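You operate a simulated robot arm through the tools that you are given. There is no shell and no other tool. Be economical: measure what you need, move in short steps, check, and stop when the job is done.

Carry out the task below with a simulated robot arm. There is one attempt and no reset: what you move stays moved.

TASK
Close the tile box lid.

It is judged by the outcome, as a careful person would: the job done as asked, and still so three seconds after it is handed in. It fails if anything else is knocked over, pushed out of place, dropped, spilled or broken.

THE ROBOT
A 7-joint arm with a two-finger parallel gripper, fixed in place. Base frame: the origin is at the foot of the arm, x ahead of it, y to its left, z up; the work surface is at about z = 0. Lengths are in m, angles in rad, forces in N, time in s.
With the tool pointing down near the work surface it reaches from about 0.24 to 0.62 m from the base axis. Its first joint turns from -1.152 to 1.152 rad. Payload 2.6 kg.
Tool frame: the origin (TCP) lies between the finger pads and is the grasp point; the fingertips stand 0.03 m ahead of it; z points along the fingers, y is the line along which they close. The gripper opens to 0.094 m. The fingers are 0.028 m wide and 0.01 m thick; the gripper's body (0.05 by 0.096 m) begins 0.055 m behind the TCP.
Orientation is that of the tool frame in the base frame, as a unit quaternion [x, y, z, w]. With the fingers straight down and closing along the base's y, the tool's x points along the base's -x, its y along +y and its z along -z.

THE INTERFACE
- The arm moves only by the tool send_rows. Its argument "commands" is a list of rows, each a list of 3 entries, a list of its own where there are three numbers: the shift along the tool's x, y, z in mm, then the turn, a rotation vector about the tool's x, y, z in rad, then the finger opening in mm, from 0 to 94. In form: [[[x, y, z], [ax, ay, az], grip], ...]. A call has 1 to 10 rows; each row shifts and turns the commanded pose from where the row before left it, along the tool's axes as they then stand. A row lasts 0.2 s, in which the tool goes at most 0.05 m and 0.15 rad; a call with a longer step from one row to the next is refused whole, and so is a gripper value outside its range. A pose out of reach is approached as far as the arm can. The call stops where the force on the tool passes 40 N (or 10 N more than at its start, if that is more) or the arm is blocked; 0.2 s more then pass. The fingers move at their own pace (about 0.072 m/s each) and stop on an object; they squeeze with about 31 N. The grip force told is the motor's: it shows also when the fingers shut on nothing. Time passes only in rows, and 0.2 s behind the last, so rows that do not move let the fingers close. It gives the time, the measured TCP pose, the force on the tool (base axes), the opening and the grip force at its end, in the units of the frame above (readings bear some noise).
- Cameras (640 x 400 px; columns grow to the right, rows downward): "scene" is fixed at [0.0359, 0.4329, 0.5661]; the picture's right is [-0.78, -0.62, 0.00], its down [-0.34, 0.43, -0.83] and it looks along [0.52, -0.65, -0.55] (base axes); focal length 323 px, centre (320, 200). "wrist" rides on the gripper at [-0.037, 0, -0.058] in the tool frame; the picture's right is [0.00, -1.00, 0.00], its down [0.97, 0.00, -0.24] and it looks along [0.24, 0.00, 0.97] (tool axes); focal length 218 px, centre (320, 200).
- camera(camera): a new picture of that camera. No time passes.
- point_at(camera, pixels): for up to 12 pixels [column, row] of the newest picture of that camera ("zoom" is the newest enlarged one), the place [x, y, z] in the base frame of the surface seen there, good to about 0.003 m. No time passes.
- zoom(camera, box): a new picture of the part [left, top, right, bottom] of that camera's present view, enlarged. No time passes.
- close_job(): hands the job in; it is judged then, once.

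Work in short steps. Measure before you move; look again where a grasp or a placing could have gone wrong, and mend it. You have 60 turns and 26 pictures in all, the two below and enlarged ones among them. Open the gripper and draw the arm clear of the work before you hand the job in, unless the task says otherwise; then end with one line.

The tools are called after "Emit:" as name(argument=value, ...) on one line, values as JSON. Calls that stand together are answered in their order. send_rows: Moves the arm, as the interface text tells. Its arguments: {"type":"object","properties":{"commands":{"type":"array","items":{"type":"array"}}},"required":["commands"]} The other tools are called the same way: camera (camera) takes a picture; point_at (camera, pixels) gives the place of the surface under pixels of a picture; zoom (camera, box) takes an enlarged picture of a part of a camera's view; close_job () hands the job in.

At the start:

```text
time_s: 0.0
position: [0.446, -0.0616, 0.2555]
orientation: [0.0, 1.0, 0.0, 0.0]
wrist_force: [0.0, 0.0, 0.3]
grip_width: 0.094
gripper_force: 0.0
```

scene: 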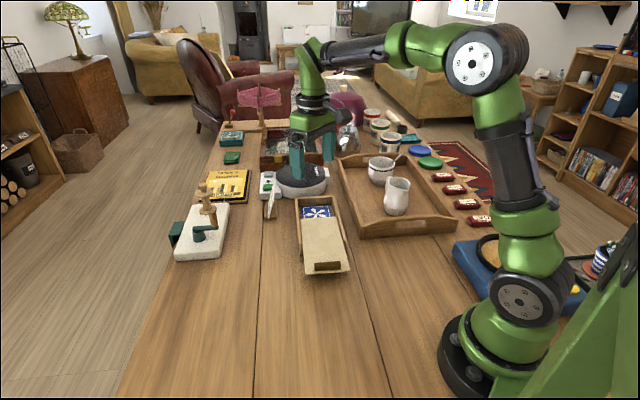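
wrist: 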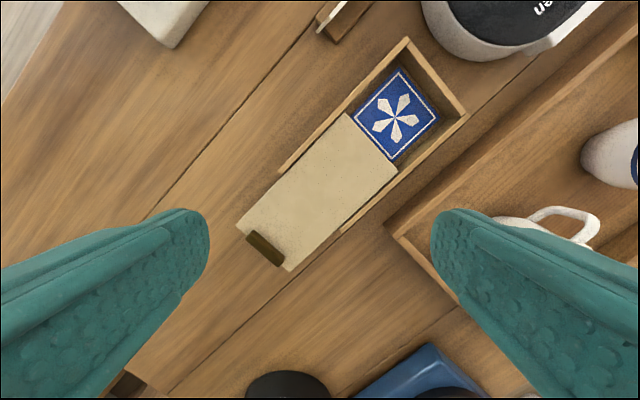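

The tile box has a sliding lid, partly pulled out toward the base with a handle at wrist (265,249). I zoom in and measure it.

Emit:
zoom(camera="scene", box=[240, 160, 400, 290])

Emit:
point_at(camera="wrist", pixels=[[238, 226], [290, 270], [351, 114], [396, 167], [405, 40], [467, 114], [265, 249], [251, 236], [279, 262], [282, 168], [344, 229], [398, 118]])

Emit:
zoom(camera="wrist", box=[220, 20, 480, 290])

```text
3.08 times, centred on (320, 225) of scene
```

zoom: 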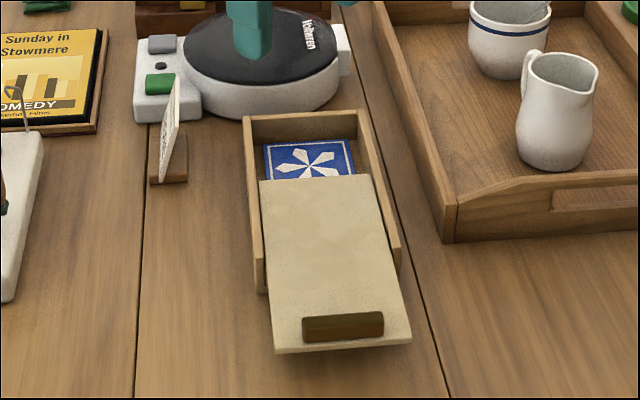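

```text
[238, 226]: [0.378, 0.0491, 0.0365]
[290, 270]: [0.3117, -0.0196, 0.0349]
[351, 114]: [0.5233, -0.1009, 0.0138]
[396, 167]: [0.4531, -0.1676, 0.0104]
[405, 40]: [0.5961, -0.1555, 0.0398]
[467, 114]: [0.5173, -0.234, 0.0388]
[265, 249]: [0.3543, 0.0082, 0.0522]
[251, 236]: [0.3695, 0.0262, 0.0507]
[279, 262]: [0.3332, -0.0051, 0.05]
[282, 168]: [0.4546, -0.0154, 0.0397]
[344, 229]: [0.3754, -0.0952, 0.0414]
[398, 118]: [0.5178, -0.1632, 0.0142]
```

```text
1.48 times, centred on (350, 155) of wrist
```

zoom: 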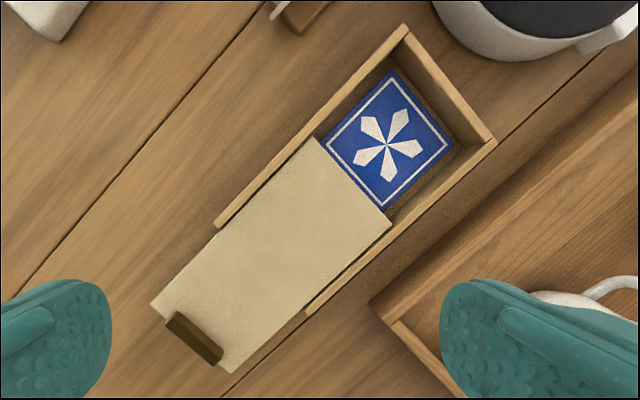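

The lid must slide about 0.1 m along (0.712, -0.702). The handle sits at about (0.353, 0.009), with its top at z 0.051. I turn the tool 45° and move to behind the handle while staying high.

Emit:
send_rows(commands=[[[0, 0, 0], [0, 0, 0.1297], 60], [[0, 0, 0], [0, 0, 0.1297], 16], [[0, 0, 0], [0, 0, 0.1297], 16], [[0, 0, 0], [0, 0, 0.1297], 16], [[0, 0, 0], [0, 0, 0.1297], 16], [[0, 0, 0], [0, 0, 0.1297], 16], [[40, -4, 0], [0, 0, 0], 16], [[40, -4, 0], [0, 0, 0], 16], [[40, -4, 0], [0, 0, 0], 16], [[41, -4, 0], [0, 0, 0], 16]])

Emit:
send_rows(commands=[[[0, 0, 40], [0, 0, 0], 16], [[0, 0, 40], [0, 0, 0], 16], [[0, 0, 40], [0, 0, 0], 16], [[0, 0, 20], [0, 0, 0], 16], [[0, 0, 0], [0, 0, 0], 16]])

Emit:
camera(camera="wrist")

Emit:
zoom(camera="scene", box=[240, 160, 400, 290])

```text
time_s: 2.2
position: [0.3173, 0.0413, 0.2564]
orientation: [0.38, 0.925, 0.0, 0.0]
wrist_force: [0.4, 0.7, -0.4]
grip_width: 0.0159
gripper_force: 0.0
```

```text
time_s: 3.4
position: [0.3201, 0.042, 0.1168]
orientation: [0.379, 0.925, 0.0, 0.0]
wrist_force: [-0.2, -0.6, -0.6]
grip_width: 0.0159
gripper_force: 0.0
```

```text
21 pictures are left
```

wrist: 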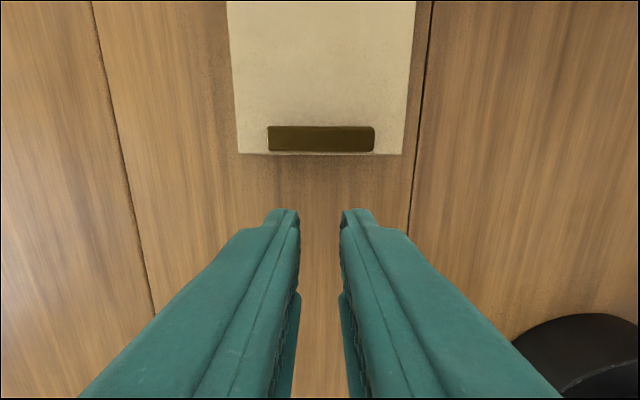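

```text
3.08 times, centred on (320, 225) of scene
```

zoom: 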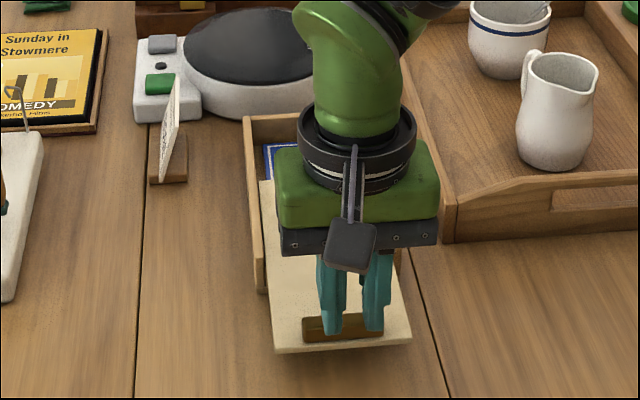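

The tool is behind the handle and centred on it. I measure the lid edge and handle here.

Emit:
point_at(camera="wrist", pixels=[[242, 148], [398, 150], [320, 153], [320, 140], [320, 129], [320, 110], [240, 30], [405, 30]])

Emit:
send_rows(commands=[[[0, 0, 25], [0, 0, 0], 16], [[0, 0, 20], [0, 0, 0], 16], [[0, 0, 0], [0, 0, 0], 16]])

```text
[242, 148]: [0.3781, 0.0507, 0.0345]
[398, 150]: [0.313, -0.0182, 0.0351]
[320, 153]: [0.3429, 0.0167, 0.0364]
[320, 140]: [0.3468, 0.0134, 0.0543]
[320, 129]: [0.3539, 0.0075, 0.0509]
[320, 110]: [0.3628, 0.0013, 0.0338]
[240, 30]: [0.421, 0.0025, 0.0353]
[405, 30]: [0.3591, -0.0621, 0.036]
```

```text
time_s: 4.2
position: [0.3184, 0.0405, 0.0709]
orientation: [0.38, 0.925, 0.0, -0.001]
wrist_force: [0.4, -0.3, -0.2]
grip_width: 0.0161
gripper_force: 0.1
```

The tips are at z≈0.041, just above the lid and below the handle top. I advance along tool -x to contact and begin a gentle push.

Emit:
send_rows(commands=[[[-10, 0, 0], [0, 0, 0], 16], [[-8, 0, 0], [0, 0, 0], 16], [[-6, 0, 0], [0, 0, 0], 16], [[-6, 0, 0], [0, 0, 0], 16], [[-6, 0, 0], [0, 0, 0], 16], [[-6, 0, 0], [0, 0, 0], 16], [[-6, 0, 0], [0, 0, 0], 16]])

Emit:
camera(camera="wrist")

Emit:
zoom(camera="scene", box=[240, 160, 400, 290])

```text
time_s: 5.8
position: [0.3549, 0.0075, 0.071]
orientation: [0.379, 0.925, 0.0, 0.0]
wrist_force: [-0.3, 0.1, -0.1]
grip_width: 0.0158
gripper_force: 0.0
```

```text
19 pictures are left
```

wrist: 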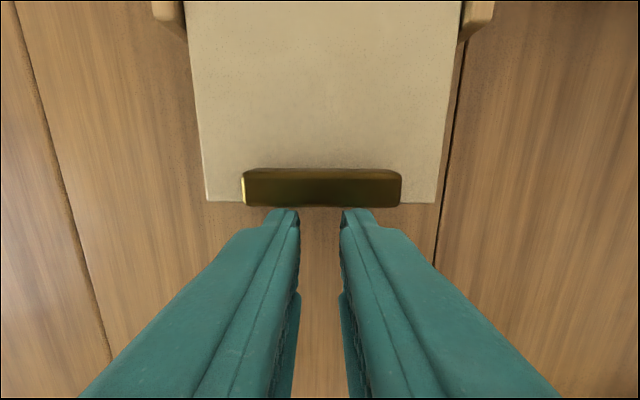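

```text
3.08 times, centred on (320, 225) of scene
```

zoom: 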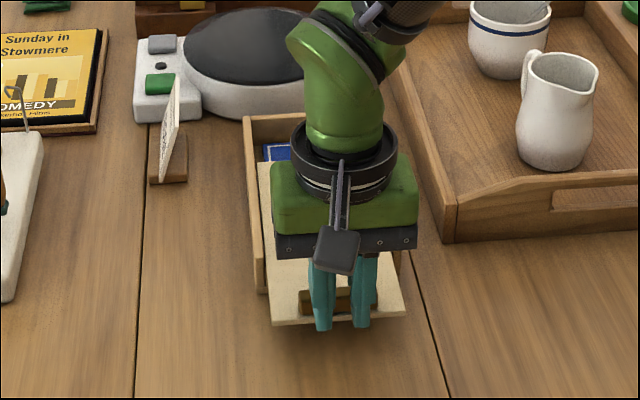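

The lid moved in smoothly with little force. I check that the box walls stayed in place, then push on.

Emit:
point_at(camera="wrist", pixels=[[170, 15], [484, 12], [210, 198], [433, 198]])

Emit:
send_rows(commands=[[[-6, 0, 0], [0, 0, 0], 16], [[-6, 0, 0], [0, 0, 0], 16], [[-6, 0, 0], [0, 0, 0], 16], [[-6, 0, 0], [0, 0, 0], 16], [[-6, 0, 0], [0, 0, 0], 16], [[-6, 0, 0], [0, 0, 0], 16], [[-6, 0, 0], [0, 0, 0], 16]])

Emit:
camera(camera="wrist")

Emit:
zoom(camera="scene", box=[240, 160, 400, 290])

```text
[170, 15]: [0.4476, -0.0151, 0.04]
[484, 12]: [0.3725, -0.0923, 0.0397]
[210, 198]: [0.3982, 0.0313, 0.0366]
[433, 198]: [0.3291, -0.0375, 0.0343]
```

```text
time_s: 7.4
position: [0.3848, -0.0224, 0.0706]
orientation: [0.379, 0.925, 0.0, -0.001]
wrist_force: [-0.6, 1.0, 0.7]
grip_width: 0.0159
gripper_force: 0.0
```

```text
17 pictures are left
```

wrist: 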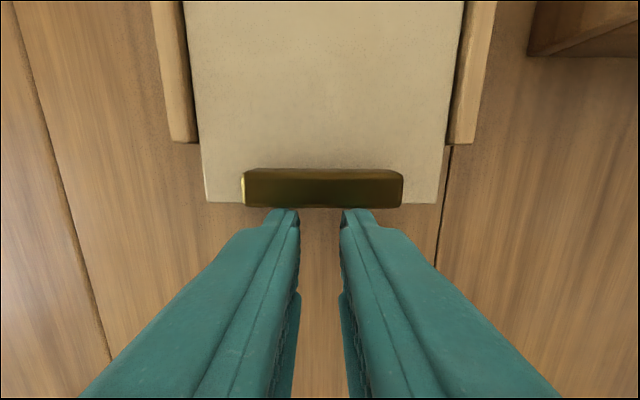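

```text
3.08 times, centred on (320, 225) of scene
```

zoom: 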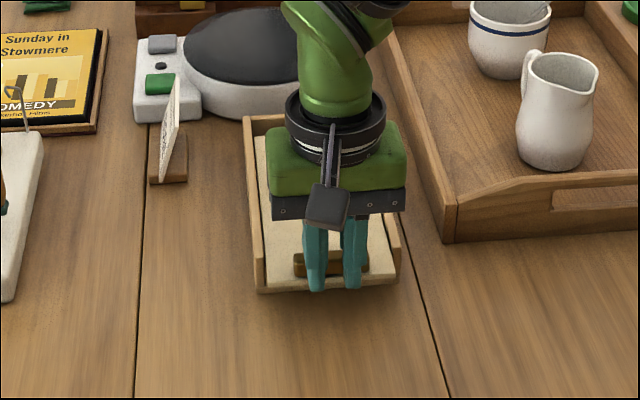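

Good progress and the box hasn't moved. I measure what is left.

Emit:
point_at(camera="wrist", pixels=[[182, 138], [462, 139], [210, 198], [433, 198], [180, 60], [480, 60]])

```text
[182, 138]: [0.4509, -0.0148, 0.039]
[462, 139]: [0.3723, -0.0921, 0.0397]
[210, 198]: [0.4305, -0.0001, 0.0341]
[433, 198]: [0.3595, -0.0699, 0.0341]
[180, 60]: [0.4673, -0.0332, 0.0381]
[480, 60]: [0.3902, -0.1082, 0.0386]
```

About 25 mm remain until flush. I push 21 mm in small steps and watch the force.

Emit:
send_rows(commands=[[[-3, 0, 0], [0, 0, 0], 16], [[-3, 0, 0], [0, 0, 0], 16], [[-3, 0, 0], [0, 0, 0], 16], [[-3, 0, 0], [0, 0, 0], 16], [[-3, 0, 0], [0, 0, 0], 16], [[-3, 0, 0], [0, 0, 0], 16], [[-3, 0, 0], [0, 0, 0], 16]])

Emit:
camera(camera="wrist")

Emit:
zoom(camera="scene", box=[240, 160, 400, 290])

```text
time_s: 9.0
position: [0.3979, -0.0376, 0.071]
orientation: [0.38, 0.925, 0.0, 0.0]
wrist_force: [-0.2, 0.7, 0.7]
grip_width: 0.0156
gripper_force: 0.0
```

```text
15 pictures are left
```

wrist: 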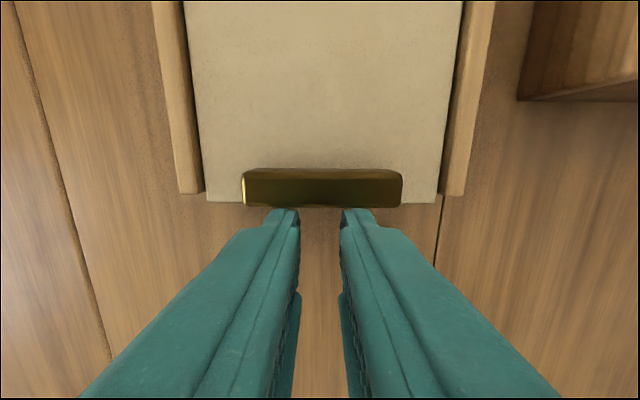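

```text
3.08 times, centred on (320, 225) of scene
```

zoom: 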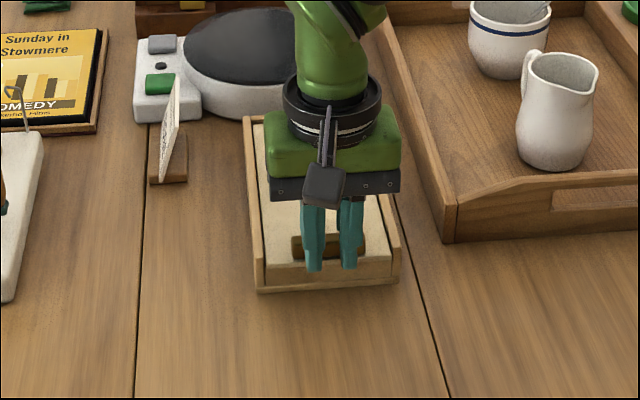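

Almost flush. I continue in tiny steps, checking for the end stop.

Emit:
send_rows(commands=[[[-1.5, 0, 0], [0, 0, 0], 16], [[-1.5, 0, 0], [0, 0, 0], 16]])

Emit:
send_rows(commands=[[[-1, 0, 0], [0, 0, 0], 16]])

Emit:
camera(camera="wrist")

```text
time_s: 9.6
position: [0.4005, -0.0371, 0.0699]
orientation: [0.379, 0.925, 0.0, -0.002]
wrist_force: [-10.0, 8.1, 5.4]
grip_width: 0.0163
gripper_force: 0.6
```

```text
time_s: 10.0
position: [0.4007, -0.0384, 0.0703]
orientation: [0.38, 0.925, 0.001, -0.003]
wrist_force: [-16.7, 14.4, 7.5]
grip_width: 0.0166
gripper_force: 0.1
```

```text
13 pictures are left
```

wrist: 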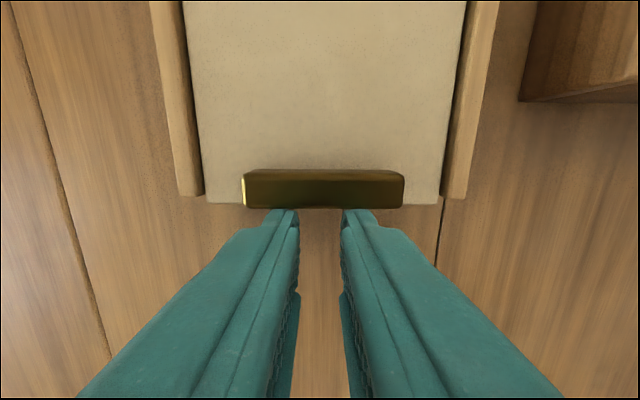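

The force rose to about 22 N without further motion, so this is probably the end stop. I back off, lift clear and inspect the far end.

Emit:
send_rows(commands=[[[6, 0, 0], [0, 0, 0], 16], [[20, 0, 0], [0, 0, 0], 16], [[0, 0, -40], [0, 0, 0], 16], [[0, 0, -45], [0, 0, 0], 16], [[0, 0, -45], [0, 0, 0], 16], [[0, 0, -45], [0, 0, 0], 16], [[0, 0, 0], [0, 0, 0], 16]])

Emit:
camera(camera="wrist")

Emit:
zoom(camera="scene", box=[240, 160, 400, 290])

```text
time_s: 11.6
position: [0.3823, -0.0218, 0.2455]
orientation: [0.379, 0.925, 0.001, -0.001]
wrist_force: [0.2, 0.0, -0.3]
grip_width: 0.0158
gripper_force: 0.0
```

```text
12 pictures are left
```

wrist: 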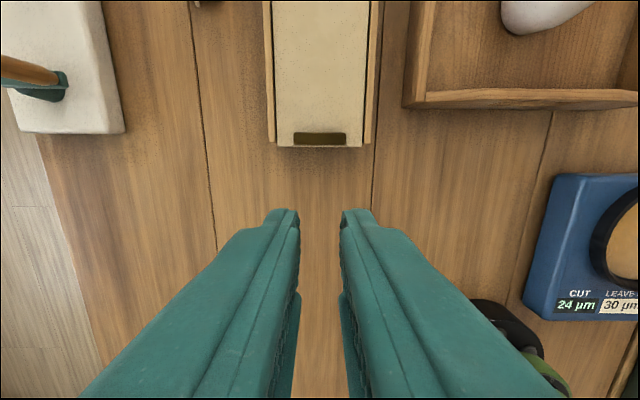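

```text
3.08 times, centred on (320, 225) of scene
```

zoom: 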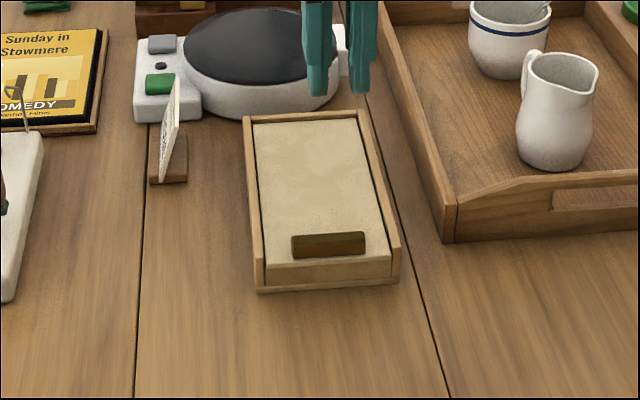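

The lid looks fully in and the box hasn't moved. I check the far edge closely.

Emit:
zoom(camera="scene", box=[295, 182, 345, 213])

Emit:
zoom(camera="wrist", box=[240, 90, 400, 190])

Emit:
point_at(camera="wrist", pixels=[[281, 141], [358, 143], [272, 136], [369, 138]])

```text
12.80 times, centred on (320, 198) of scene
```

zoom: 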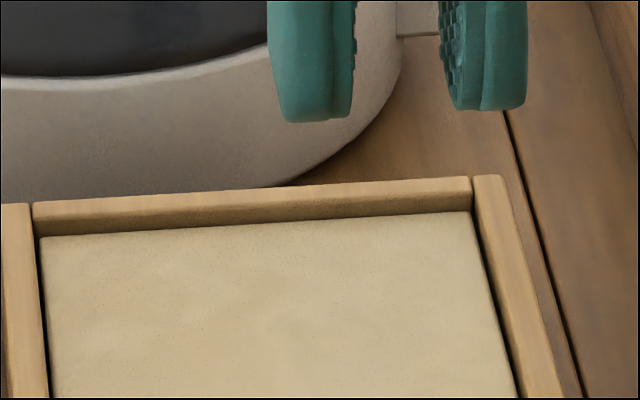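

```text
4.00 times, centred on (320, 140) of wrist
```

zoom: 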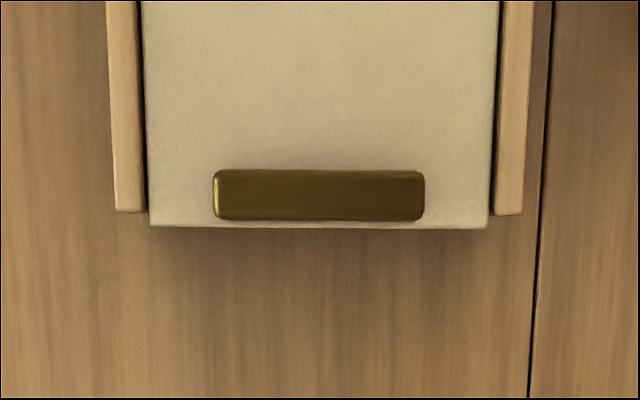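

```text
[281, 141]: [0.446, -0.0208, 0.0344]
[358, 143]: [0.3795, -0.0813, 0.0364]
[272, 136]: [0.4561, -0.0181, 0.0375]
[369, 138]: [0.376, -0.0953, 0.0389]
```

The lid is against the far wall with no gap. I open the gripper up here, clear of everything.

Emit:
send_rows(commands=[[[0, 0, -10], [0, 0, 0], 94], [[0, 0, 0], [0, 0, 0], 94], [[0, 0, 0], [0, 0, 0], 94], [[0, 0, 0], [0, 0, 0], 94]])

Emit:
close_job()

```text
time_s: 12.6
position: [0.3814, -0.0222, 0.2561]
orientation: [0.38, 0.925, 0.0, 0.001]
wrist_force: [-0.7, -0.6, 1.0]
grip_width: 0.0941
gripper_force: 0.1
```

```text
The job is handed in.
```

The tile box lid is closed: I slid it in until it met the far wall, and the box and the things around it look undisturbed.
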